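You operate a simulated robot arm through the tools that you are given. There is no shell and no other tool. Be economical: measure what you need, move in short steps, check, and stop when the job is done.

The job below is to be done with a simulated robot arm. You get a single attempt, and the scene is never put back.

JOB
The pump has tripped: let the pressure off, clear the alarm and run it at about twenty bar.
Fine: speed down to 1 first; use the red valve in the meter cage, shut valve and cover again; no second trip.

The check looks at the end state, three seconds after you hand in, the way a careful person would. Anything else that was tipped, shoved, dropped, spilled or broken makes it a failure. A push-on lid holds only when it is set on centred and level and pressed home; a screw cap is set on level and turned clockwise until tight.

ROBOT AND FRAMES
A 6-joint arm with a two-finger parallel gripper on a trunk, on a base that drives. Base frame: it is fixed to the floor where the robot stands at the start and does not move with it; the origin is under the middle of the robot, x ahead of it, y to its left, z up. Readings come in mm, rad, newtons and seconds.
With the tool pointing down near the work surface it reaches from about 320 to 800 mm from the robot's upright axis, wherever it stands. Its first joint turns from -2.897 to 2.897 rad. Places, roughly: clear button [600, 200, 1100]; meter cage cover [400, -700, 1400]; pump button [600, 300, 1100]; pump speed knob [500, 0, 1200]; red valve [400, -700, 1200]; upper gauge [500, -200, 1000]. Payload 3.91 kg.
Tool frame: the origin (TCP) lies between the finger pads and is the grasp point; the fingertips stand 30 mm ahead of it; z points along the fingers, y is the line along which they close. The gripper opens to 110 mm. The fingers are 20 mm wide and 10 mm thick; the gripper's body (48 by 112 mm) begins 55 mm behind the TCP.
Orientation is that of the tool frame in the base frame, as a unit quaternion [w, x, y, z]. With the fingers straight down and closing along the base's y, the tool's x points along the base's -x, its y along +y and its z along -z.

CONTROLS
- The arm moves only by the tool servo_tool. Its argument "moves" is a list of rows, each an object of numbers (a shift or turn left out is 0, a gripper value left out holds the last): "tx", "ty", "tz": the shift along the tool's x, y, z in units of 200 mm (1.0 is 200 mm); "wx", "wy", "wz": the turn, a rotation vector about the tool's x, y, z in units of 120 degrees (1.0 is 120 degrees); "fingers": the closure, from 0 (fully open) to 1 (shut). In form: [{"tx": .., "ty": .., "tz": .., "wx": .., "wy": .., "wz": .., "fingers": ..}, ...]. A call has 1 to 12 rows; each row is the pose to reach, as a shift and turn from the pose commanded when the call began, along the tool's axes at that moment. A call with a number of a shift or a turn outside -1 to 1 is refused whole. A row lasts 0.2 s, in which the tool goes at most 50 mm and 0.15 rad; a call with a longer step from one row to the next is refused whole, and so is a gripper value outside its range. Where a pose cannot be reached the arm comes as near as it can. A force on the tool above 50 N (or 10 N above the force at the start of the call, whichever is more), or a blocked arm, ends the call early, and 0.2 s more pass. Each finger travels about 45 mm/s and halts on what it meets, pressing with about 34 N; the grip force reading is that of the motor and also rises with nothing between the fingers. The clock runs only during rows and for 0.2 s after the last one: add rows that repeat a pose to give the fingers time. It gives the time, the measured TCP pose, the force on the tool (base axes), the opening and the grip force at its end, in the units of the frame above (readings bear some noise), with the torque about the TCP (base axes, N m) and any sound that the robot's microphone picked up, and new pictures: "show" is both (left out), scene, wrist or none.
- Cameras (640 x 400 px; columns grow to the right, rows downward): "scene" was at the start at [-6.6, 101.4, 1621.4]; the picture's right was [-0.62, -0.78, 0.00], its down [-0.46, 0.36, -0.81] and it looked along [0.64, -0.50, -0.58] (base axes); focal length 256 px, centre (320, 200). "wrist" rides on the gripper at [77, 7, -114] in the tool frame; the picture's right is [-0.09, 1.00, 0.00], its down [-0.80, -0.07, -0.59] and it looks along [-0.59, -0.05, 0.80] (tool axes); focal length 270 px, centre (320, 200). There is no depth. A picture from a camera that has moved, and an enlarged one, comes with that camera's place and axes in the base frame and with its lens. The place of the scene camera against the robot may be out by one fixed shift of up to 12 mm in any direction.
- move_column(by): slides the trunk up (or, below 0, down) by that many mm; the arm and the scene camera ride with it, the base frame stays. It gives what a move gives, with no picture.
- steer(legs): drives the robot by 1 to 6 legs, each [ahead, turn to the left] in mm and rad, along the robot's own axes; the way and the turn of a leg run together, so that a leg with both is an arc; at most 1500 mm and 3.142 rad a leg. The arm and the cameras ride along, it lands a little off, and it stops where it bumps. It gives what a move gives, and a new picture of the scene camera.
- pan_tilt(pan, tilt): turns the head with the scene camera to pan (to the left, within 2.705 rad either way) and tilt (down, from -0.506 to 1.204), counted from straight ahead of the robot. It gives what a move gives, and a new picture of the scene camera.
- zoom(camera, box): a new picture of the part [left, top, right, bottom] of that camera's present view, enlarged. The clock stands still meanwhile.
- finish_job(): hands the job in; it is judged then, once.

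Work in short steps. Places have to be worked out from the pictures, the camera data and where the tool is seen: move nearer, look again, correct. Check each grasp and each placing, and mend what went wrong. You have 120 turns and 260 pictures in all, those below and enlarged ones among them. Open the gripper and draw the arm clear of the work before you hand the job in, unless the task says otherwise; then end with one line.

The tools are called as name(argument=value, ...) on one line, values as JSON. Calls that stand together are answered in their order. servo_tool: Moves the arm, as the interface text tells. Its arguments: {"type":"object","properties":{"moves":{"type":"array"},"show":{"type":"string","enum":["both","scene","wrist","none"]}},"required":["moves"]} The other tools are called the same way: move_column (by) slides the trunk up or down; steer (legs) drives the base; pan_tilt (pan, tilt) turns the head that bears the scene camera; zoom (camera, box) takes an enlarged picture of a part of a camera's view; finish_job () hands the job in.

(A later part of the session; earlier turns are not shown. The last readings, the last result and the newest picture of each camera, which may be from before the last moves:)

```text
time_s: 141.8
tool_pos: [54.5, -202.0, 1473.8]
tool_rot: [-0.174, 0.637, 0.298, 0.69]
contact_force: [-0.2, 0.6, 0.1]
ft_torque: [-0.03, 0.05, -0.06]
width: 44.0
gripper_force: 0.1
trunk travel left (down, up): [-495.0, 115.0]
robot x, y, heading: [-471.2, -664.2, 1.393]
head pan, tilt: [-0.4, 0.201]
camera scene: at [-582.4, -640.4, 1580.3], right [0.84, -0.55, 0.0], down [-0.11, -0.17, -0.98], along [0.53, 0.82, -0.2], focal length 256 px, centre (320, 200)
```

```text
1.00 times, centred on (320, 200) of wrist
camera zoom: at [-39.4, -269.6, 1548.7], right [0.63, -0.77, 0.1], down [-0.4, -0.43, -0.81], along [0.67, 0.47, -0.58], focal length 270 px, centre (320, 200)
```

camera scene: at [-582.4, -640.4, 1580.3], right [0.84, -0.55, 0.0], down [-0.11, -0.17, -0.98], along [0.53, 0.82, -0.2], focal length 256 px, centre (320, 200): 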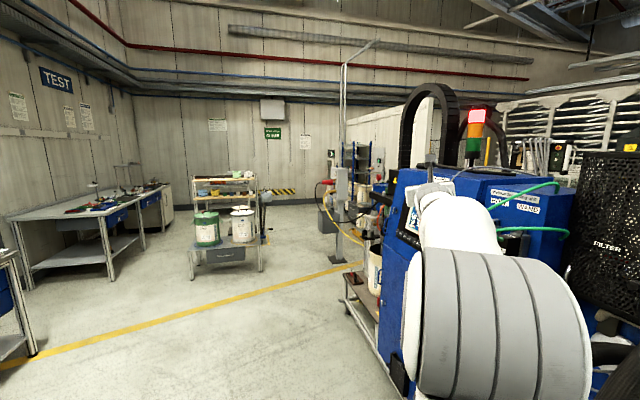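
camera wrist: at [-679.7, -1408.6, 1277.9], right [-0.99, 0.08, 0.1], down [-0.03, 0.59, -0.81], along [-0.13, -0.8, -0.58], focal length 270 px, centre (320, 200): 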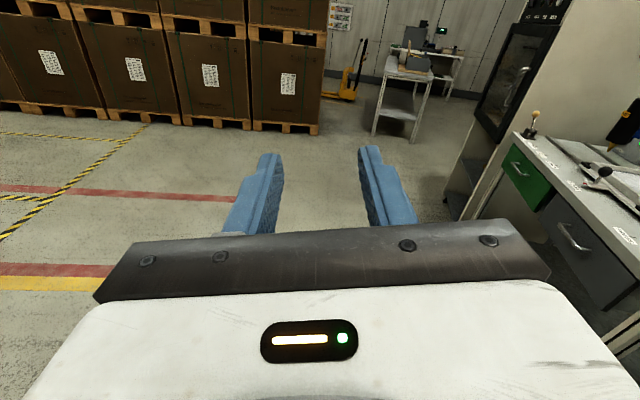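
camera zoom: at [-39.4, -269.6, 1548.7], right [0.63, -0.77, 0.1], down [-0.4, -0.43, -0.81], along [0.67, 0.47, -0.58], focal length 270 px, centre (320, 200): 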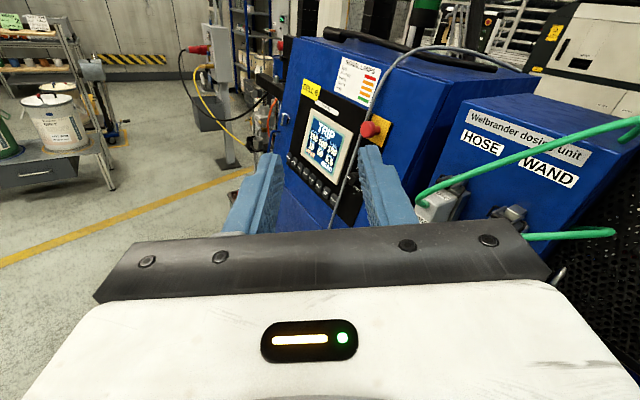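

Retract the tool ~90 mm and pitch it down 40°, then turn right toward the cage.

servo_tool(moves=[{"tz": -0.1, "wy": -0.06}, {"tz": -0.2, "wy": -0.12}, {"tz": -0.3, "wy": -0.18}, {"tz": -0.4, "wy": -0.24}, {"tz": -0.45, "wy": -0.3}, {"tz": -0.45, "wy": -0.333}, {"tz": -0.45, "wy": -0.333}], show="none")

steer(legs=[[0, -0.3], [0, -0.3]])

zoom(camera="wrist", box=[0, 0, 640, 400])

```text
time_s: 143.4
tool_pos: [-33.8, -243.1, 1465.8]
tool_rot: [-0.05, 0.835, 0.331, 0.437]
contact_force: [-0.6, 0.5, 0.2]
ft_torque: [-0.05, 0.03, 0.01]
width: 44.1
gripper_force: 0.1
out of reach, approached as far as the arm can: row 1, 2, 3, 4, 5, 6, 7
trunk travel left (down, up): [-495.0, 115.0]
robot x, y, heading: [-469.6, -663.0, 1.395]
head pan, tilt: [-0.4, 0.201]
```

```text
time_s: 145.8
tool_pos: [127.3, -564.9, 1466.0]
tool_rot: [0.083, 0.895, 0.069, 0.432]
contact_force: [-0.9, 0.4, -0.8]
ft_torque: [-0.01, -0.02, 0.0]
width: 43.9
gripper_force: 0.2
trunk travel left (down, up): [-495.0, 115.0]
robot x, y, heading: [-477.9, -660.7, 0.801]
head pan, tilt: [-0.4, 0.201]
camera scene: at [-553.1, -581.8, 1580.3], right [0.39, -0.92, 0.0], down [-0.18, -0.08, -0.98], along [0.9, 0.38, -0.2], focal length 256 px, centre (320, 200)
```

scene: 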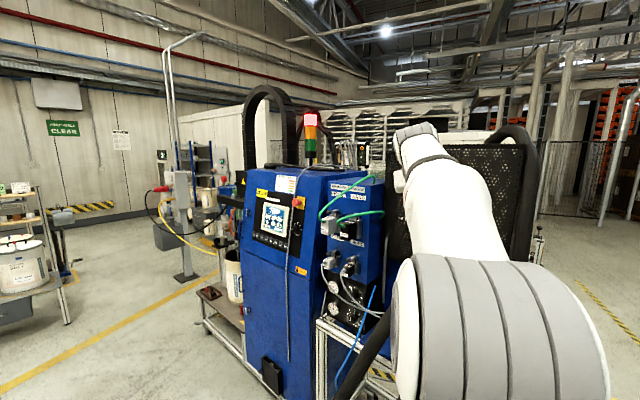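

```text
1.00 times, centred on (320, 200) of wrist
camera zoom: at [84.9, -546.6, 1595.8], right [0.0, -0.99, 0.14], down [-0.96, -0.03, -0.26], along [0.26, -0.14, -0.95], focal length 270 px, centre (320, 200)
```

zoom: 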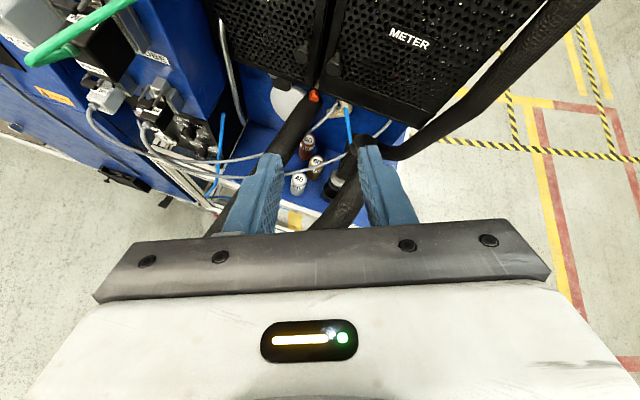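

zoom(camera="wrist", box=[240, 0, 480, 210])

```text
1.90 times, centred on (360, 105) of wrist
camera zoom: at [84.9, -546.6, 1595.8], right [0.0, -0.99, 0.14], down [-0.96, -0.03, -0.26], along [0.26, -0.14, -0.95], focal length 515 px, centre (244, 381)
```

zoom: 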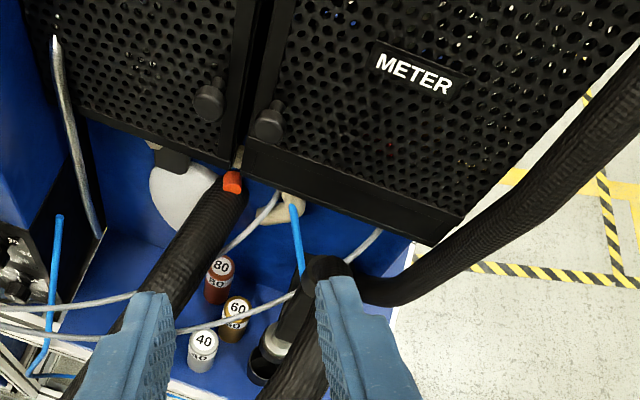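

Shift the tool 80 mm to the right for a stereo fix on the door knob, label and hose.

servo_tool(moves=[{"ty": 0.2}, {"ty": 0.4}, {"ty": 0.4}], show="none")

zoom(camera="wrist", box=[200, 0, 440, 210])

```text
time_s: 146.6
tool_pos: [127.6, -600.9, 1470.6]
tool_rot: [0.105, 0.892, 0.059, 0.436]
contact_force: [0.1, 0.4, 0.2]
ft_torque: [-0.02, 0.0, 0.0]
width: 44.0
gripper_force: 0.0
out of reach, approached as far as the arm can: row 1, 2, 3
trunk travel left (down, up): [-495.0, 115.0]
robot x, y, heading: [-477.5, -661.3, 0.808]
head pan, tilt: [-0.4, 0.201]
```

```text
1.90 times, centred on (320, 105) of wrist
camera zoom: at [83.6, -577.2, 1598.9], right [-0.04, -0.98, 0.17], down [-0.96, -0.01, -0.27], along [0.27, -0.17, -0.95], focal length 515 px, centre (320, 381)
```

zoom: 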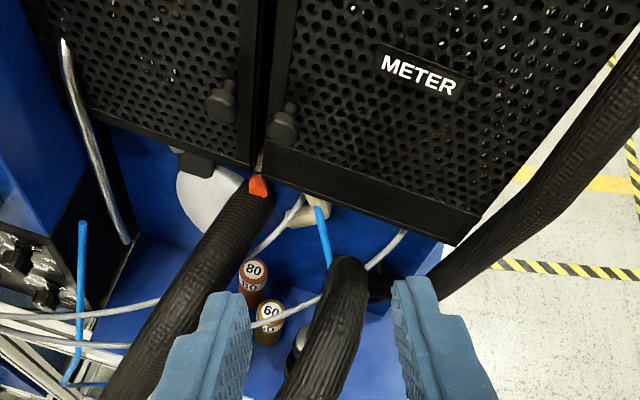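

The pose is near a wrist limit; pitch back up to horizontal and look at the door's edges to find the hinge side.

servo_tool(moves=[{"wy": 0.06}, {"wy": 0.12}, {"wy": 0.18}, {"wy": 0.24}, {"wy": 0.3}, {"wy": 0.36}, {"wy": 0.42}, {"wy": 0.42}], show="wrist")

```text
time_s: 148.4
tool_pos: [126.8, -601.8, 1471.4]
tool_rot: [0.044, 0.626, 0.1, 0.773]
contact_force: [-1.6, 0.5, -0.7]
ft_torque: [0.02, 0.01, -0.04]
width: 44.1
gripper_force: 0.1
out of reach, approached as far as the arm can: row 1, 2, 3, 4
trunk travel left (down, up): [-495.0, 115.0]
robot x, y, heading: [-473.5, -660.1, 0.806]
head pan, tilt: [-0.4, 0.201]
camera wrist: at [-1.3, -605.9, 1523.5], right [0.08, -0.99, 0.12], down [-0.41, -0.14, -0.9], along [0.91, 0.02, -0.42], focal length 270 px, centre (320, 200)
```

wrist: 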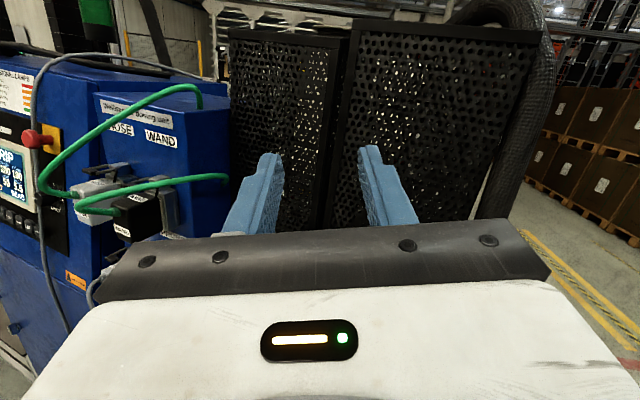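

zoom(camera="wrist", box=[320, 0, 560, 150])

zoom(camera="wrist", box=[400, 100, 540, 230])

```text
2.67 times, centred on (440, 75) of wrist
camera zoom: at [-1.3, -605.9, 1523.5], right [0.08, -0.99, 0.12], down [-0.41, -0.14, -0.9], along [0.91, 0.02, -0.42], focal length 721 px, centre (0, 533)
```

zoom: 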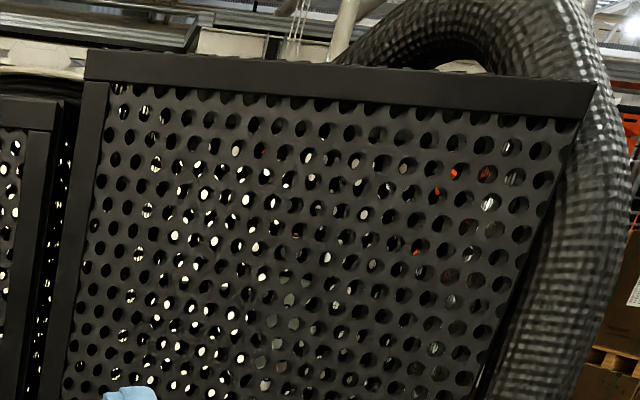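

```text
3.08 times, centred on (470, 165) of wrist
camera zoom: at [-1.3, -605.9, 1523.5], right [0.08, -0.99, 0.12], down [-0.41, -0.14, -0.9], along [0.91, 0.02, -0.42], focal length 832 px, centre (-142, 308)
```

zoom: 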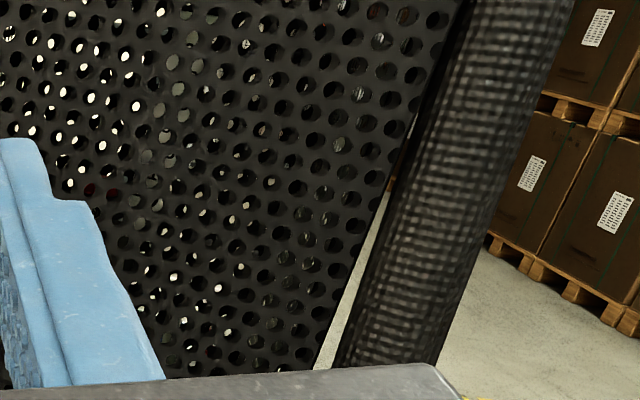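

No hinge is visible from here. I'll reorient: tool horizontal, yawed ~25° right, fingers closing vertically (camera left), moving above the pre-grasp point.

servo_tool(moves=[{"tx": -0.009, "ty": -0.017, "tz": 0.063, "wx": -0.0088, "wy": -0.0255, "wz": -0.0595}, {"tx": -0.018, "ty": -0.035, "tz": 0.125, "wx": -0.0176, "wy": -0.051, "wz": -0.119}, {"tx": -0.027, "ty": -0.052, "tz": 0.188, "wx": -0.0265, "wy": -0.0765, "wz": -0.1786}, {"tx": -0.036, "ty": -0.069, "tz": 0.251, "wx": -0.0353, "wy": -0.102, "wz": -0.238}, {"tx": -0.045, "ty": -0.086, "tz": 0.314, "wx": -0.044, "wy": -0.1275, "wz": -0.2977}, {"tx": -0.055, "ty": -0.104, "tz": 0.376, "wx": -0.053, "wy": -0.153, "wz": -0.357}, {"tx": -0.064, "ty": -0.121, "tz": 0.439, "wx": -0.0617, "wy": -0.1785, "wz": -0.4168}, {"tx": -0.073, "ty": -0.138, "tz": 0.502, "wx": -0.0705, "wy": -0.204, "wz": -0.4764}, {"tx": -0.082, "ty": -0.155, "tz": 0.565, "wx": -0.0794, "wy": -0.2295, "wz": -0.536}, {"tx": -0.091, "ty": -0.173, "tz": 0.627, "wx": -0.088, "wy": -0.255, "wz": -0.5955}, {"tx": -0.1, "ty": -0.19, "tz": 0.69, "wx": -0.097, "wy": -0.2805, "wz": -0.655}, {"tx": -0.1, "ty": -0.19, "tz": 0.69, "wx": -0.097, "wy": -0.2805, "wz": -0.655}], show="wrist")

```text
time_s: 151.0
tool_pos: [262.0, -554.7, 1471.9]
tool_rot: [0.598, 0.597, 0.378, 0.378]
contact_force: [0.4, 0.6, -0.2]
ft_torque: [-0.02, -0.01, 0.01]
width: 44.0
gripper_force: 0.1
out of reach, approached as far as the arm can: row 1, 2, 3, 4, 5, 6
trunk travel left (down, up): [-495.0, 115.0]
robot x, y, heading: [-474.6, -661.4, 0.799]
head pan, tilt: [-0.4, 0.201]
camera wrist: at [193.1, -436.1, 1477.9], right [-0.04, -0.08, 1.0], down [-0.88, -0.47, -0.07], along [0.47, -0.88, -0.05], focal length 270 px, centre (320, 200)
```

wrist: 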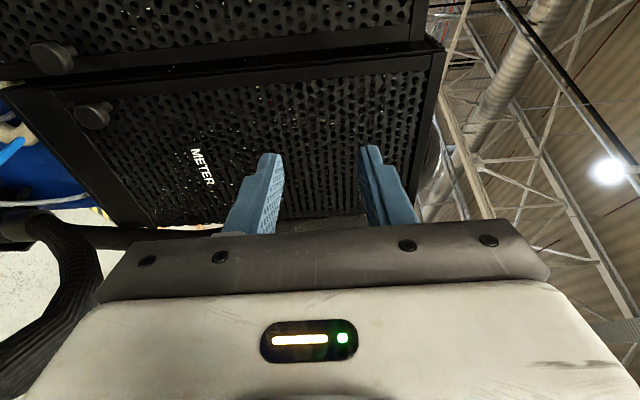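

The METER knob is at about (388,-609,1262). Lower the trunk 205 mm to bring the tool level with it.

move_column(by=-205)

zoom(camera="wrist", box=[0, 0, 640, 400])

```text
time_s: 153.2
tool_pos: [262.8, -554.4, 1267.2]
tool_rot: [0.599, 0.597, 0.378, 0.377]
contact_force: [0.4, -0.4, 0.6]
ft_torque: [-0.02, 0.03, -0.03]
width: 43.7
gripper_force: 0.1
trunk travel left (down, up): [-290.0, 320.0]
robot x, y, heading: [-474.6, -660.6, 0.803]
head pan, tilt: [-0.4, 0.201]
```

```text
1.00 times, centred on (320, 200) of wrist
camera zoom: at [193.2, -436.2, 1272.7], right [-0.04, -0.08, 1.0], down [-0.88, -0.47, -0.07], along [0.47, -0.88, -0.05], focal length 270 px, centre (320, 200)
```

zoom: 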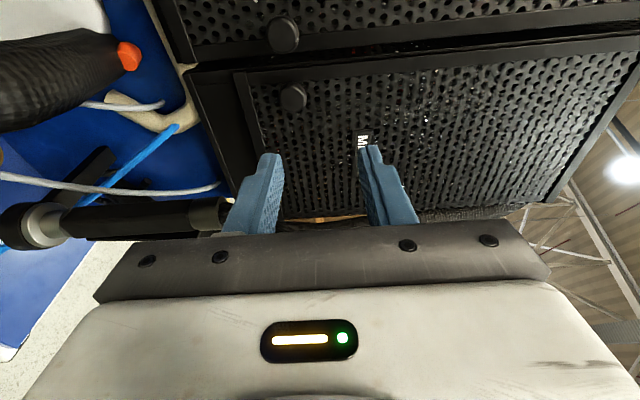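

zoom(camera="wrist", box=[170, 20, 410, 220])

```text
2.00 times, centred on (290, 120) of wrist
camera zoom: at [193.2, -436.2, 1272.7], right [-0.04, -0.08, 1.0], down [-0.88, -0.47, -0.07], along [0.47, -0.88, -0.05], focal length 541 px, centre (380, 360)
```

zoom: 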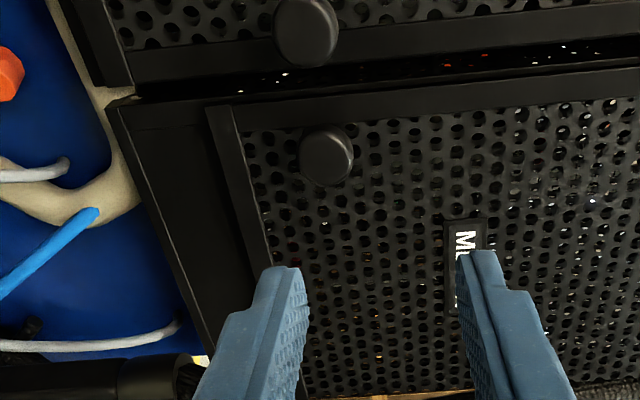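

Stereo gives the knob face at 149 mm ahead, 25 mm below, 4 mm left of TCP. Align and advance 85 mm, then check.

servo_tool(moves=[{"tx": 0.022, "ty": -0.127, "tz": 0.1}, {"tx": 0.022, "ty": -0.127, "tz": 0.25}, {"tx": 0.022, "ty": -0.127, "tz": 0.42}, {"tx": 0.022, "ty": -0.127, "tz": 0.42}], show="wrist")

zoom(camera="wrist", box=[220, 40, 420, 190])

```text
time_s: 154.2
tool_pos: [340.7, -587.1, 1241.4]
tool_rot: [0.597, 0.599, 0.377, 0.377]
contact_force: [-0.3, -0.5, 0.0]
ft_torque: [0.01, -0.01, 0.0]
width: 43.9
gripper_force: 0.1
trunk travel left (down, up): [-290.0, 320.0]
robot x, y, heading: [-477.9, -658.9, 0.802]
head pan, tilt: [-0.4, 0.201]
camera wrist: at [270.6, -468.6, 1247.9], right [-0.04, -0.08, 1.0], down [-0.88, -0.47, -0.07], along [0.47, -0.88, -0.05], focal length 270 px, centre (320, 200)
```

wrist: 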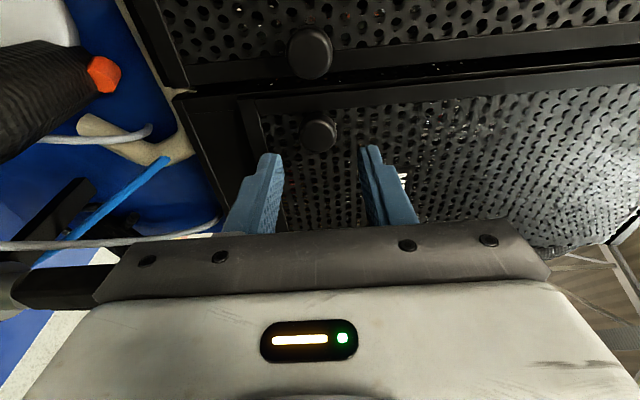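

```text
2.67 times, centred on (320, 115) of wrist
camera zoom: at [270.6, -468.6, 1247.9], right [-0.04, -0.08, 1.0], down [-0.88, -0.47, -0.07], along [0.47, -0.88, -0.05], focal length 721 px, centre (320, 427)
```

zoom: 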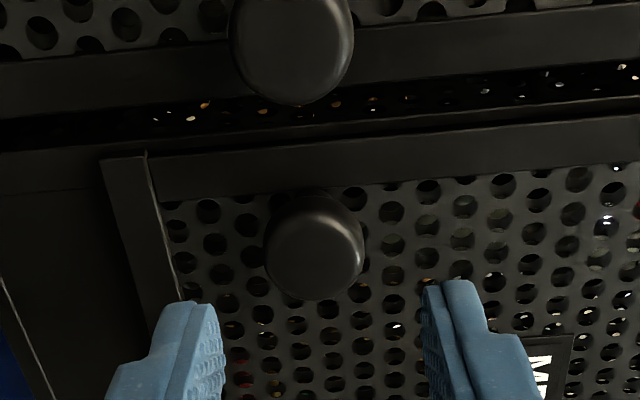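

Perfectly aligned (face 65 mm ahead). Advance 46 mm and close.

servo_tool(moves=[{"tz": 0.1}, {"tz": 0.2}, {"tz": 0.23}, {"tz": 0.23}, {"tz": 0.23, "fingers": 1}, {"tz": 0.23, "fingers": 1}, {"tz": 0.23, "fingers": 1}, {"tz": 0.23, "fingers": 1}], show="wrist")

```text
time_s: 156.0
tool_pos: [381.7, -605.2, 1239.9]
tool_rot: [0.598, 0.598, 0.379, 0.376]
contact_force: [-9.3, -0.6, -13.7]
ft_torque: [0.18, 0.4, -0.29]
width: 27.1
gripper_force: 44.6
trunk travel left (down, up): [-290.0, 320.0]
robot x, y, heading: [-470.3, -660.1, 0.805]
head pan, tilt: [-0.4, 0.201]
camera wrist: at [312.9, -488.0, 1246.3], right [-0.04, -0.08, 1.0], down [-0.88, -0.47, -0.07], along [0.47, -0.88, -0.05], focal length 270 px, centre (320, 200)
```

wrist: 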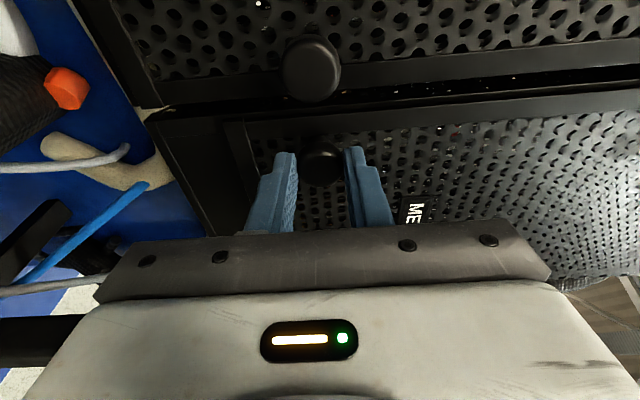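

Gripped the knob. Pull gently 20 mm straight out (-x) and watch force and picture.

servo_tool(moves=[{"tz": -0.03, "tx": -0.014}, {"tz": -0.06, "tx": -0.028}, {"tz": -0.09, "tx": -0.042}, {"tz": -0.09, "tx": -0.042}], show="wrist")

```text
time_s: 157.0
tool_pos: [363.8, -603.1, 1239.6]
tool_rot: [0.598, 0.597, 0.379, 0.377]
contact_force: [5.5, 9.6, -10.6]
ft_torque: [0.28, 0.28, 1.24]
width: 26.0
gripper_force: 45.1
trunk travel left (down, up): [-290.0, 320.0]
robot x, y, heading: [-478.8, -661.2, 0.804]
head pan, tilt: [-0.4, 0.201]
camera wrist: at [294.6, -485.3, 1246.1], right [-0.04, -0.08, 1.0], down [-0.88, -0.47, -0.07], along [0.47, -0.88, -0.05], focal length 270 px, centre (320, 200)
```

wrist: 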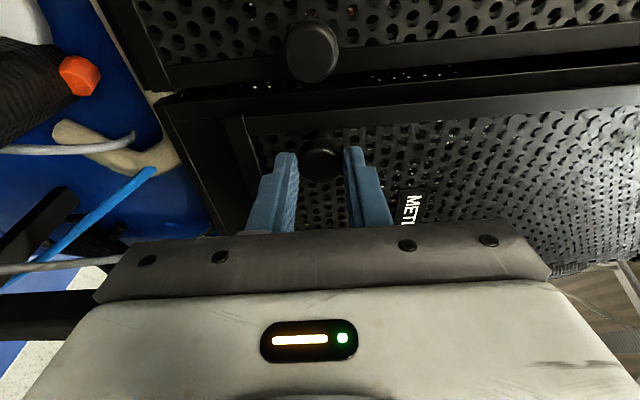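

The door seems to be moving. Zoom to judge which edge is hinged.

zoom(camera="wrist", box=[180, 40, 640, 300])

```text
1.39 times, centred on (410, 170) of wrist
camera zoom: at [294.6, -485.3, 1246.1], right [-0.04, -0.08, 1.0], down [-0.88, -0.47, -0.07], along [0.47, -0.88, -0.05], focal length 376 px, centre (195, 242)
```

zoom: 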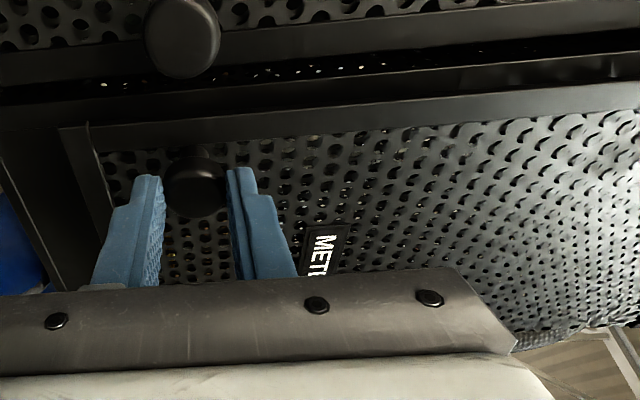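

Pull along the presumed arc (hinge at right): 40 mm more with 10° yaw.

servo_tool(moves=[{"tz": -0.042, "tx": -0.028, "wy": 0.022}, {"tz": -0.084, "tx": -0.056, "wy": 0.044}, {"tz": -0.126, "tx": -0.084, "wy": 0.066}, {"tz": -0.168, "tx": -0.112, "wy": 0.087}, {"tz": -0.168, "tx": -0.112, "wy": 0.087}], show="wrist")

```text
time_s: 158.2
tool_pos: [323.4, -607.7, 1239.0]
tool_rot: [0.562, 0.559, 0.432, 0.43]
contact_force: [-0.8, 20.4, -10.3]
ft_torque: [0.1, 0.29, 0.97]
width: 25.7
gripper_force: 45.6
trunk travel left (down, up): [-290.0, 320.0]
robot x, y, heading: [-476.4, -660.7, 0.799]
head pan, tilt: [-0.4, 0.201]
camera wrist: at [233.0, -504.5, 1245.9], right [-0.02, -0.08, 1.0], down [-0.78, -0.62, -0.07], along [0.62, -0.78, -0.05], focal length 270 px, centre (320, 200)
```

wrist: 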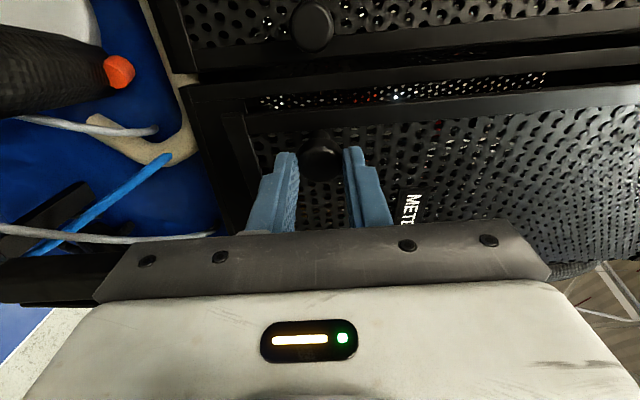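

Hinge at right confirmed (gap opens at left edge). Check the wand hose relative to the door's path with the scene camera.

pan_tilt(pan=-0.75, tilt=0.3)

```text
time_s: 159.0
tool_pos: [323.6, -607.8, 1240.7]
tool_rot: [0.562, 0.56, 0.432, 0.429]
contact_force: [-1.6, 21.6, -11.0]
ft_torque: [0.11, 0.33, 0.64]
width: 25.7
gripper_force: 45.2
trunk travel left (down, up): [-290.0, 320.0]
robot x, y, heading: [-474.1, -660.8, 0.802]
head pan, tilt: [-0.75, 0.3]
camera scene: at [-544.0, -610.0, 1365.9], right [0.05, -1.0, 0.0], down [-0.3, -0.02, -0.95], along [0.95, 0.05, -0.3], focal length 256 px, centre (320, 200)
```

scene: 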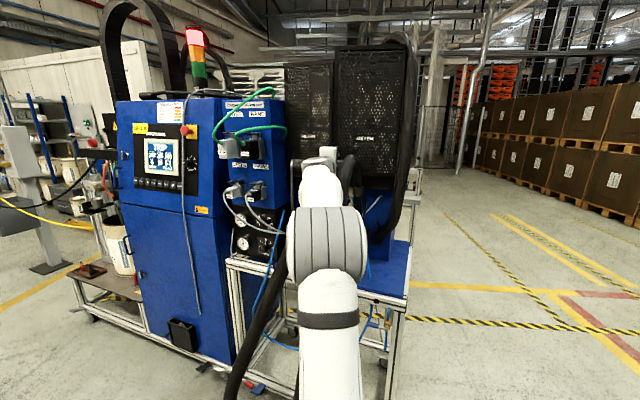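

Not visible from here. Continue along the arc cautiously.

servo_tool(moves=[{"tz": -0.042, "tx": -0.018, "wy": 0.02}, {"tz": -0.084, "tx": -0.04, "wy": 0.042}, {"tz": -0.126, "tx": -0.065, "wy": 0.064}, {"tz": -0.168, "tx": -0.092, "wy": 0.086}, {"tz": -0.21, "tx": -0.119, "wy": 0.108}, {"tz": -0.21, "tx": -0.119, "wy": 0.108}], show="wrist")

```text
time_s: 160.4
tool_pos: [277.2, -622.4, 1240.0]
tool_rot: [0.509, 0.508, 0.493, 0.489]
contact_force: [0.7, 6.6, -15.5]
ft_torque: [-0.15, 0.41, 0.58]
width: 25.7
gripper_force: 44.7
out of reach, approached as far as the arm can: row 5
trunk travel left (down, up): [-290.0, 320.0]
robot x, y, heading: [-476.1, -658.4, 0.806]
head pan, tilt: [-0.75, 0.3]
camera wrist: at [166.3, -542.3, 1246.3], right [0.0, -0.09, 1.0], down [-0.62, -0.78, -0.07], along [0.78, -0.62, -0.05], focal length 270 px, centre (320, 200)
```

wrist: 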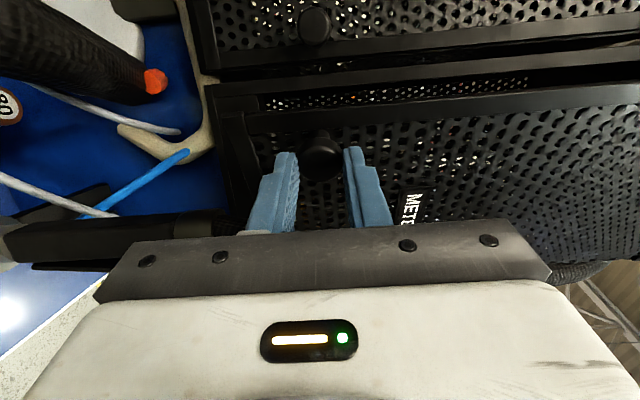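

Door is open ~27°. Release the knob, back off left, and look inside.

servo_tool(moves=[{"fingers": 0.6}, {"fingers": 0.6}, {"tz": -0.1, "tx": 0.02}, {"tz": -0.2, "tx": 0.08}, {"tz": -0.25, "tx": 0.25}, {"tz": -0.25, "tx": 0.4}, {"tz": -0.25, "tx": 0.5}, {"tz": -0.25, "tx": 0.5}], show="wrist")

```text
time_s: 162.2
tool_pos: [229.0, -521.8, 1240.3]
tool_rot: [0.509, 0.509, 0.491, 0.49]
contact_force: [0.0, 0.2, -0.8]
ft_torque: [0.02, -0.01, 0.0]
width: 44.2
gripper_force: 0.1
trunk travel left (down, up): [-290.0, 320.0]
robot x, y, heading: [-477.0, -659.0, 0.801]
head pan, tilt: [-0.75, 0.3]
camera wrist: at [118.4, -441.7, 1246.4], right [0.0, -0.09, 1.0], down [-0.62, -0.78, -0.07], along [0.78, -0.62, -0.05], focal length 270 px, centre (320, 200)
```

wrist: 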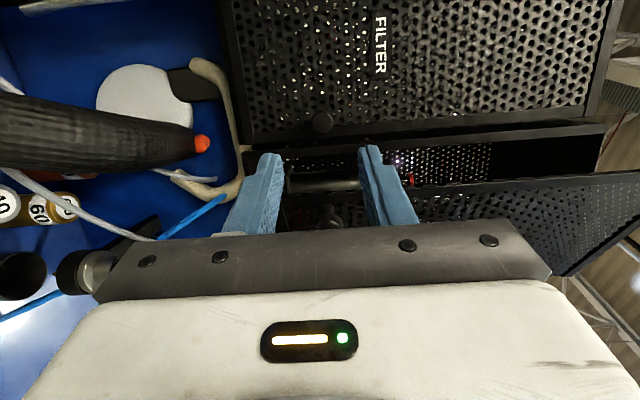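

zoom(camera="wrist", box=[220, 80, 640, 290])

```text
1.52 times, centred on (430, 185) of wrist
camera zoom: at [118.4, -441.7, 1246.4], right [0.0, -0.09, 1.0], down [-0.62, -0.78, -0.07], along [0.78, -0.62, -0.05], focal length 412 px, centre (152, 223)
```

zoom: 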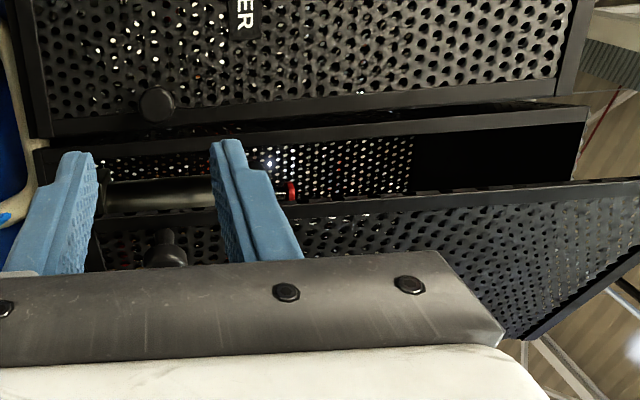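

The door stays ajar. I'll raise to z≈1400 (above the hose), and hook the closed fingers behind the door's free edge to swing it wider. First raise, yaw -43° and close fingers.

move_column(by=160)

servo_tool(moves=[{"wy": -0.06, "fingers": 1}, {"wy": -0.12}, {"wy": -0.18}, {"wy": -0.24, "tz": 0.1, "tx": -0.05}, {"wy": -0.3, "tz": 0.2, "tx": -0.1}, {"wy": -0.358, "tz": 0.36, "tx": -0.177}, {"wy": -0.358, "tz": 0.36, "tx": -0.177}], show="wrist")

```text
time_s: 164.0
tool_pos: [229.9, -522.7, 1400.7]
tool_rot: [0.51, 0.509, 0.491, 0.49]
contact_force: [0.7, 0.0, 0.2]
ft_torque: [-0.01, 0.0, -0.02]
width: 43.9
gripper_force: 0.0
trunk travel left (down, up): [-450.0, 160.0]
robot x, y, heading: [-474.1, -658.8, 0.802]
head pan, tilt: [-0.75, 0.3]
```

```text
time_s: 165.6
tool_pos: [299.7, -561.0, 1401.0]
tool_rot: [0.654, 0.653, 0.27, 0.271]
contact_force: [-1.0, 0.2, 0.2]
ft_torque: [-0.01, -0.02, -0.02]
width: 0.0
gripper_force: 34.3
trunk travel left (down, up): [-450.0, 160.0]
robot x, y, heading: [-478.0, -660.4, 0.799]
head pan, tilt: [-0.75, 0.3]
camera wrist: at [274.2, -425.7, 1406.3], right [-0.06, -0.06, 1.0], down [-0.99, -0.14, -0.07], along [0.15, -0.99, -0.05], focal length 270 px, centre (320, 200)
```

wrist: 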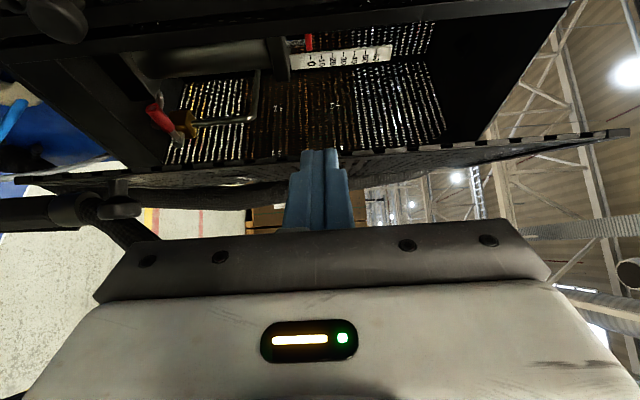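

zoom(camera="wrist", box=[60, 20, 460, 220])

zoom(camera="wrist", box=[110, 70, 270, 190])

```text
1.60 times, centred on (260, 120) of wrist
camera zoom: at [274.2, -425.7, 1406.3], right [-0.06, -0.06, 1.0], down [-0.99, -0.14, -0.07], along [0.15, -0.99, -0.05], focal length 432 px, centre (416, 328)
```

zoom: 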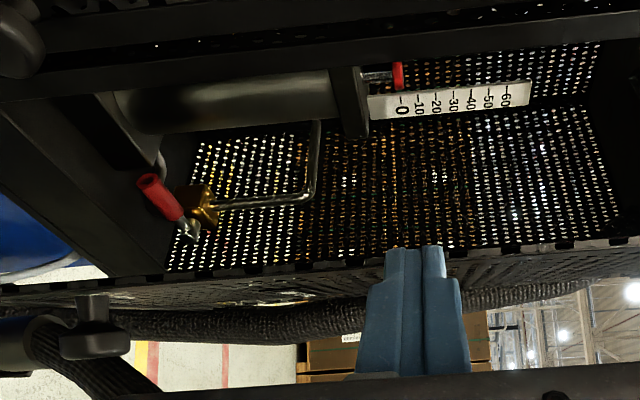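

```text
3.33 times, centred on (190, 130) of wrist
camera zoom: at [274.2, -425.7, 1406.3], right [-0.06, -0.06, 1.0], down [-0.99, -0.14, -0.07], along [0.15, -0.99, -0.05], focal length 901 px, centre (753, 433)
```

zoom: 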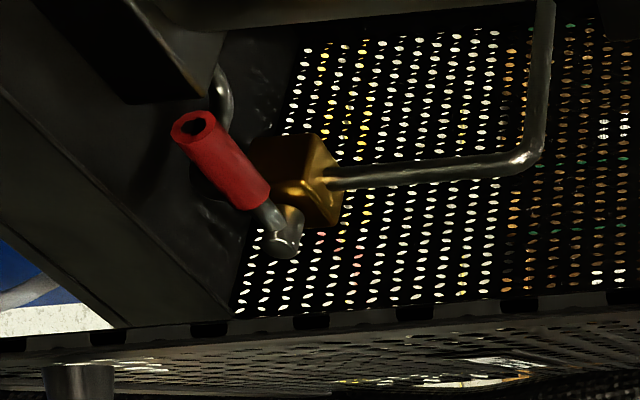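

Excellent view: the red lever valve sits inside at about (435,-720..-800,1205), lever horizontal (closed across a vertical pipe). Hook the fingers behind the door edge.

servo_tool(moves=[{"tx": 0.06, "tz": 0.08}, {"tx": 0.06, "tz": 0.2}, {"tx": 0.06, "tz": 0.34}, {"tx": 0.06, "tz": 0.34}], show="wrist")

```text
time_s: 166.6
tool_pos: [357.4, -600.6, 1399.3]
tool_rot: [0.654, 0.653, 0.271, 0.27]
contact_force: [0.1, 0.3, -0.4]
ft_torque: [0.01, 0.01, 0.0]
width: 0.3
gripper_force: 33.5
trunk travel left (down, up): [-450.0, 160.0]
robot x, y, heading: [-476.0, -663.7, 0.799]
head pan, tilt: [-0.75, 0.3]
camera wrist: at [331.1, -465.2, 1406.1], right [-0.06, -0.06, 1.0], down [-0.99, -0.15, -0.07], along [0.15, -0.99, -0.05], focal length 270 px, centre (320, 200)
```

wrist: 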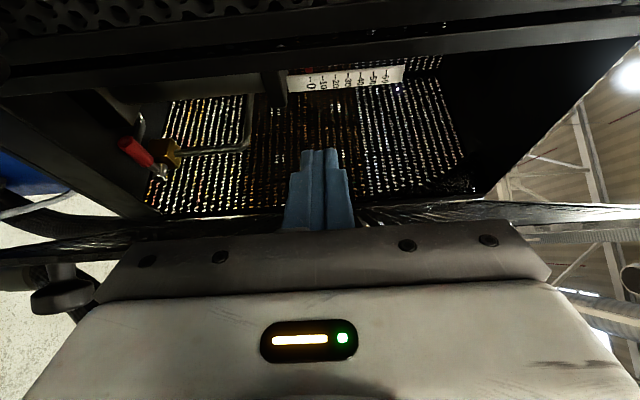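

Fingers are inside the edge. Sweep along the hinge arc by 25°.

servo_tool(moves=[{"tx": -0.12, "tz": -0.06, "wy": 0.052}, {"tx": -0.24, "tz": -0.106, "wy": 0.104}, {"tx": -0.37, "tz": -0.137, "wy": 0.156}, {"tx": -0.5, "tz": -0.156, "wy": 0.208}, {"tx": -0.5, "tz": -0.156, "wy": 0.208}], show="wrist")

```text
time_s: 167.8
tool_pos: [263.5, -648.5, 1400.3]
tool_rot: [0.579, 0.579, 0.406, 0.406]
contact_force: [0.1, 0.5, 0.0]
ft_torque: [0.0, 0.03, -0.02]
width: 0.1
gripper_force: 33.8
trunk travel left (down, up): [-450.0, 160.0]
robot x, y, heading: [-478.1, -661.1, 0.805]
head pan, tilt: [-0.75, 0.3]
camera wrist: at [183.7, -537.6, 1406.1], right [-0.03, -0.08, 1.0], down [-0.83, -0.55, -0.07], along [0.55, -0.83, -0.05], focal length 270 px, centre (320, 200)
```

wrist: 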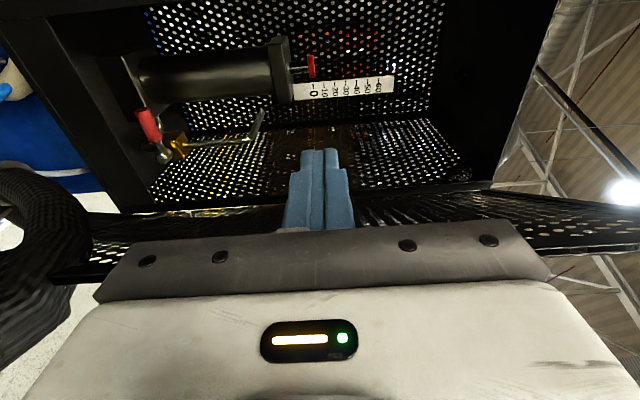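

Door follows freely. Another 30°.

servo_tool(moves=[{"tx": -0.145, "tz": -0.068, "wy": 0.0625}, {"tx": -0.296, "tz": -0.119, "wy": 0.125}, {"tx": -0.45, "tz": -0.147, "wy": 0.1875}, {"tx": -0.608, "tz": -0.16, "wy": 0.25}, {"tx": -0.608, "tz": -0.16, "wy": 0.25}], show="wrist")

```text
time_s: 168.8
tool_pos: [196.3, -756.7, 1444.5]
tool_rot: [0.521, 0.506, 0.368, 0.581]
contact_force: [-15.8, 24.9, -3.1]
ft_torque: [1.43, 0.65, -1.29]
width: 0.0
gripper_force: 34.1
out of reach, approached as far as the arm can: row 2, 3
trunk travel left (down, up): [-450.0, 160.0]
robot x, y, heading: [-476.6, -660.2, 0.802]
head pan, tilt: [-0.75, 0.3]
stopped in row 4: the force on the tool passed its limit (the readings are from after the stop); the commanded pose is now the measured one
camera wrist: at [88.3, -672.0, 1441.5], right [-0.24, -0.27, 0.93], down [-0.6, -0.71, -0.36], along [0.76, -0.65, 0.0], focal length 270 px, centre (320, 200)
```

wrist: 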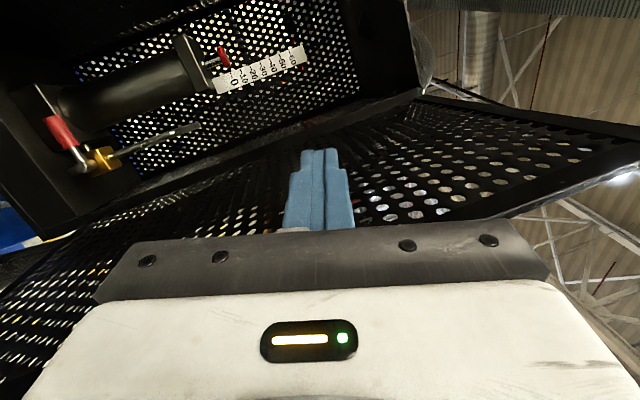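

Door is ~65° open; arm hit a wrist limit. Move fingers off the door to the left and return to the good viewing pose.

servo_tool(moves=[{"tx": 0.12, "ty": -0.03}, {"tx": 0.26, "ty": -0.1, "tz": 0.0, "wx": 0.007, "wy": -0.034, "wz": -0.013}, {"tx": 0.4, "ty": -0.18, "tz": 0.04, "wx": 0.018, "wy": -0.092, "wz": -0.036}, {"tx": 0.54, "ty": -0.26, "tz": 0.1, "wx": 0.029, "wy": -0.15, "wz": -0.059}, {"tx": 0.68, "ty": -0.34, "tz": 0.17, "wx": 0.041, "wy": -0.208, "wz": -0.082}, {"tx": 0.82, "ty": -0.42, "tz": 0.24, "wx": 0.053, "wy": -0.268, "wz": -0.106}, {"tx": 0.945, "ty": -0.5, "tz": 0.31, "wx": 0.066, "wy": -0.335, "wz": -0.1325}, {"tx": 0.945, "ty": -0.5, "tz": 0.31, "wx": 0.066, "wy": -0.335, "wz": -0.1325}], show="wrist")

```text
refused: row 7 steps farther than a row can; nothing moved
```

servo_tool(moves=[{"tx": 0.12, "ty": -0.03}, {"tx": 0.24, "ty": -0.08, "tz": 0.0, "wx": 0.007, "wy": -0.034, "wz": -0.013}, {"tx": 0.36, "ty": -0.15, "tz": 0.03, "wx": 0.016, "wy": -0.08, "wz": -0.032}, {"tx": 0.48, "ty": -0.22, "tz": 0.08, "wx": 0.026, "wy": -0.13, "wz": -0.051}, {"tx": 0.6, "ty": -0.29, "tz": 0.13, "wx": 0.036, "wy": -0.18, "wz": -0.071}, {"tx": 0.72, "ty": -0.36, "tz": 0.19, "wx": 0.045, "wy": -0.23, "wz": -0.091}, {"tx": 0.84, "ty": -0.43, "tz": 0.25, "wx": 0.055, "wy": -0.28, "wz": -0.11}, {"tx": 0.945, "ty": -0.5, "tz": 0.31, "wx": 0.066, "wy": -0.335, "wz": -0.1325}, {"tx": 0.945, "ty": -0.5, "tz": 0.31, "wx": 0.066, "wy": -0.335, "wz": -0.1325}], show="wrist")

```text
time_s: 170.8
tool_pos: [294.1, -566.6, 1397.2]
tool_rot: [0.653, 0.655, 0.27, 0.267]
contact_force: [0.3, -0.5, -0.1]
ft_torque: [0.01, -0.01, 0.02]
width: 0.0
gripper_force: 34.2
trunk travel left (down, up): [-450.0, 160.0]
robot x, y, heading: [-476.2, -664.3, 0.802]
head pan, tilt: [-0.75, 0.3]
camera wrist: at [267.7, -432.6, 1404.7], right [-0.06, -0.06, 1.0], down [-0.99, -0.14, -0.07], along [0.14, -0.99, -0.05], focal length 270 px, centre (320, 200)
```

wrist: 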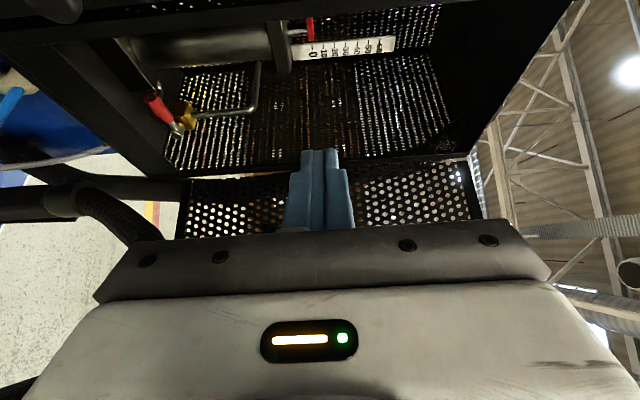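

Door is wide open. Take a zoom of the valve, lower 120 mm, zoom again for stereo.

zoom(camera="wrist", box=[110, 70, 270, 190])

move_column(by=-120)

zoom(camera="wrist", box=[160, 40, 400, 220])

```text
3.33 times, centred on (190, 130) of wrist
camera zoom: at [267.7, -432.6, 1404.7], right [-0.06, -0.06, 1.0], down [-0.99, -0.14, -0.07], along [0.14, -0.99, -0.05], focal length 901 px, centre (753, 433)
```

zoom: 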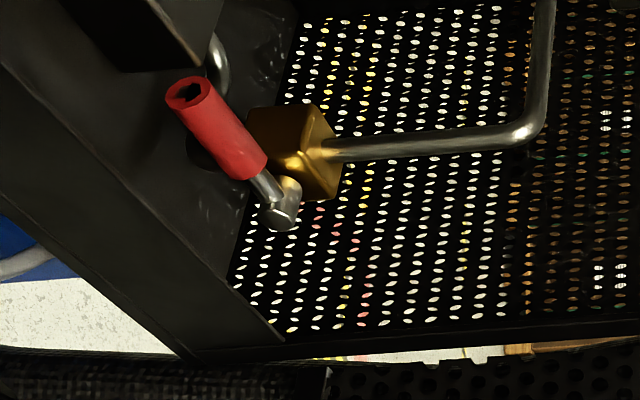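

```text
time_s: 172.3
tool_pos: [293.2, -567.4, 1278.1]
tool_rot: [0.654, 0.654, 0.27, 0.267]
contact_force: [0.4, -0.5, -0.6]
ft_torque: [0.01, 0.0, -0.03]
width: 0.0
gripper_force: 33.9
trunk travel left (down, up): [-330.0, 280.0]
robot x, y, heading: [-474.5, -660.0, 0.805]
head pan, tilt: [-0.75, 0.3]
```

```text
2.22 times, centred on (280, 130) of wrist
camera zoom: at [267.9, -432.7, 1284.4], right [-0.06, -0.06, 1.0], down [-0.99, -0.14, -0.07], along [0.14, -0.99, -0.05], focal length 601 px, centre (409, 356)
```

zoom: 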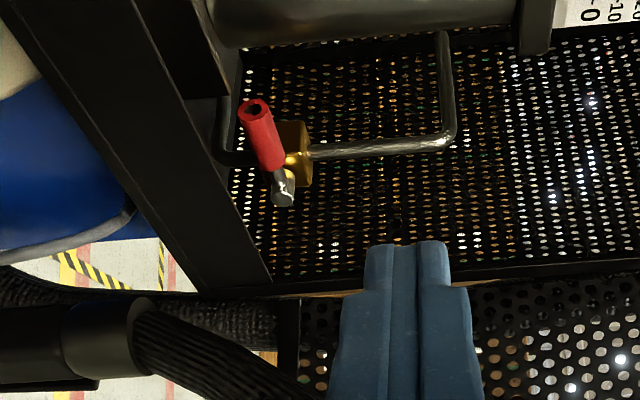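

Stereo: handle grip point ≈(439,-730,1197), hub ≈(427,-778,1195); pivot axis ~x (yawed 12°), lever must swing up 90°. Move to a pre-grasp with the tool pitched 40° down.

servo_tool(moves=[{"wx": 0.06, "fingers": 0.62}, {"wx": 0.12, "tz": 0.1, "tx": -0.01, "ty": 0.05}, {"wx": 0.18, "tz": 0.28, "tx": -0.02, "ty": 0.0}, {"wx": 0.24, "tz": 0.46, "tx": -0.035, "ty": -0.05}, {"wx": 0.3, "tz": 0.63, "tx": -0.045, "ty": -0.1}, {"wx": 0.333, "tz": 0.79, "tx": -0.057, "ty": -0.155}, {"wx": 0.333, "tz": 0.79, "tx": -0.057, "ty": -0.155}], show="wrist")

```text
time_s: 173.9
tool_pos: [322.8, -677.9, 1194.7]
tool_rot: [0.392, 0.838, 0.344, 0.161]
contact_force: [-0.3, 1.9, 18.4]
ft_torque: [0.07, -0.07, 0.02]
width: 35.5
gripper_force: 0.0
out of reach, approached as far as the arm can: row 3, 4, 5, 6, 7
trunk travel left (down, up): [-330.0, 280.0]
robot x, y, heading: [-473.7, -658.6, 0.801]
head pan, tilt: [-0.75, 0.3]
camera wrist: at [319.2, -565.7, 1273.4], right [0.39, -0.52, 0.76], down [-0.92, -0.21, 0.33], along [-0.01, -0.83, -0.56], focal length 270 px, centre (320, 200)
```

wrist: 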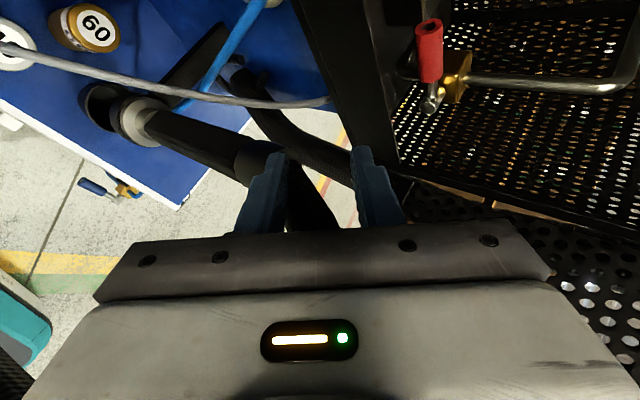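

Too far for the arm's reach: the tool sagged onto the wand hose (18 N). Retreat upward and back immediately.

servo_tool(moves=[{"tx": -0.018, "ty": 0.116, "tz": -0.212}, {"tx": 0.0, "ty": 0.13, "tz": -0.43}, {"tx": 0.015, "ty": 0.08, "tz": -0.64}, {"tx": 0.014, "ty": -0.016, "tz": -0.84}, {"tx": 0.013, "ty": -0.087, "tz": -0.963}, {"tx": 0.013, "ty": -0.087, "tz": -0.963}], show="wrist")

```text
time_s: 175.3
tool_pos: [215.3, -562.9, 1302.3]
tool_rot: [0.39, 0.839, 0.346, 0.159]
contact_force: [0.0, 0.5, -0.2]
ft_torque: [0.02, -0.01, -0.01]
width: 41.9
gripper_force: 0.0
out of reach, approached as far as the arm can: row 1, 2, 3, 4
trunk travel left (down, up): [-330.0, 280.0]
robot x, y, heading: [-475.0, -655.9, 0.801]
head pan, tilt: [-0.75, 0.3]
camera wrist: at [212.1, -450.5, 1380.9], right [0.39, -0.52, 0.76], down [-0.92, -0.21, 0.33], along [-0.01, -0.83, -0.56], focal length 270 px, centre (320, 200)
```

wrist: 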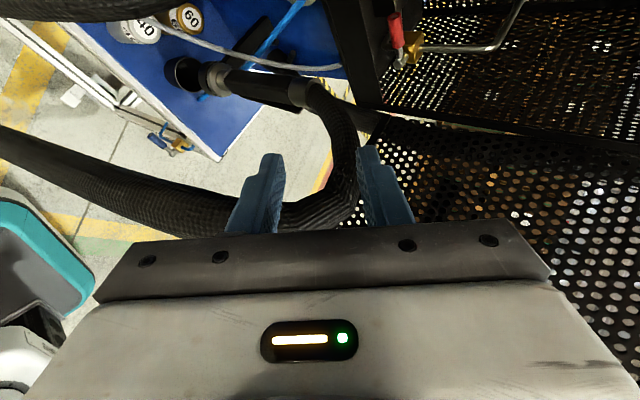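

Recovered with no residual contact. The robot needs to be nearer: pull the tool back and up, then drive 180 mm forward.

servo_tool(moves=[{"tx": -0.1, "ty": 0.08, "tz": -0.1}, {"tx": -0.23, "ty": 0.13, "tz": -0.2}, {"tx": -0.37, "ty": 0.19, "tz": -0.27}, {"tx": -0.503, "ty": 0.238, "tz": -0.323}, {"tx": -0.503, "ty": 0.238, "tz": -0.323}], show="none")

steer(legs=[[180, 0]])

zoom(camera="wrist", box=[0, 0, 640, 400])

```text
time_s: 176.5
tool_pos: [131.2, -622.0, 1380.7]
tool_rot: [0.391, 0.838, 0.345, 0.159]
contact_force: [0.1, 1.5, 0.4]
ft_torque: [0.05, 0.01, 0.01]
width: 42.0
gripper_force: 0.1
out of reach, approached as far as the arm can: row 1
trunk travel left (down, up): [-330.0, 280.0]
robot x, y, heading: [-475.6, -660.4, 0.807]
head pan, tilt: [-0.75, 0.3]
```

```text
time_s: 178.0
tool_pos: [257.1, -491.8, 1380.0]
tool_rot: [0.391, 0.838, 0.346, 0.158]
contact_force: [0.4, -0.1, 0.3]
ft_torque: [0.03, 0.02, -0.02]
width: 42.0
gripper_force: 0.1
trunk travel left (down, up): [-330.0, 280.0]
robot x, y, heading: [-354.8, -531.3, 0.802]
head pan, tilt: [-0.75, 0.3]
camera scene: at [-419.5, -483.8, 1406.0], right [0.05, -1.0, 0.0], down [-0.3, -0.02, -0.96], along [0.95, 0.05, -0.3], focal length 256 px, centre (320, 200)
```

scene: 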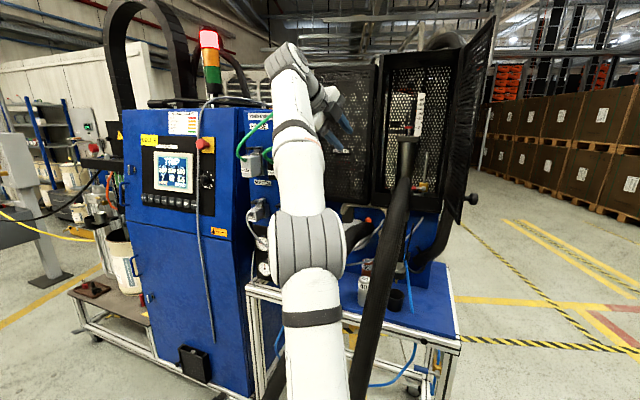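

```text
1.00 times, centred on (320, 200) of wrist
camera zoom: at [253.6, -379.4, 1458.6], right [0.39, -0.52, 0.76], down [-0.92, -0.21, 0.33], along [-0.01, -0.83, -0.56], focal length 270 px, centre (320, 200)
```

zoom: 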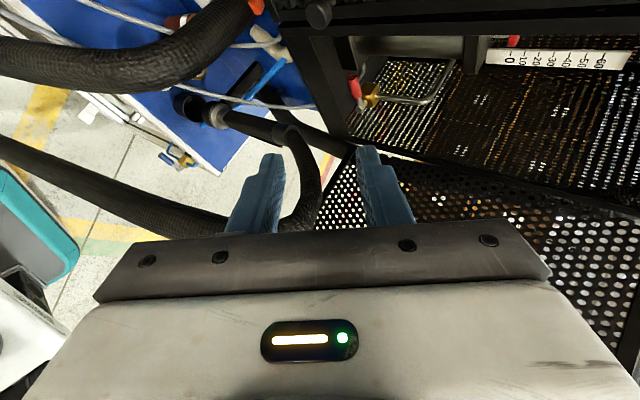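

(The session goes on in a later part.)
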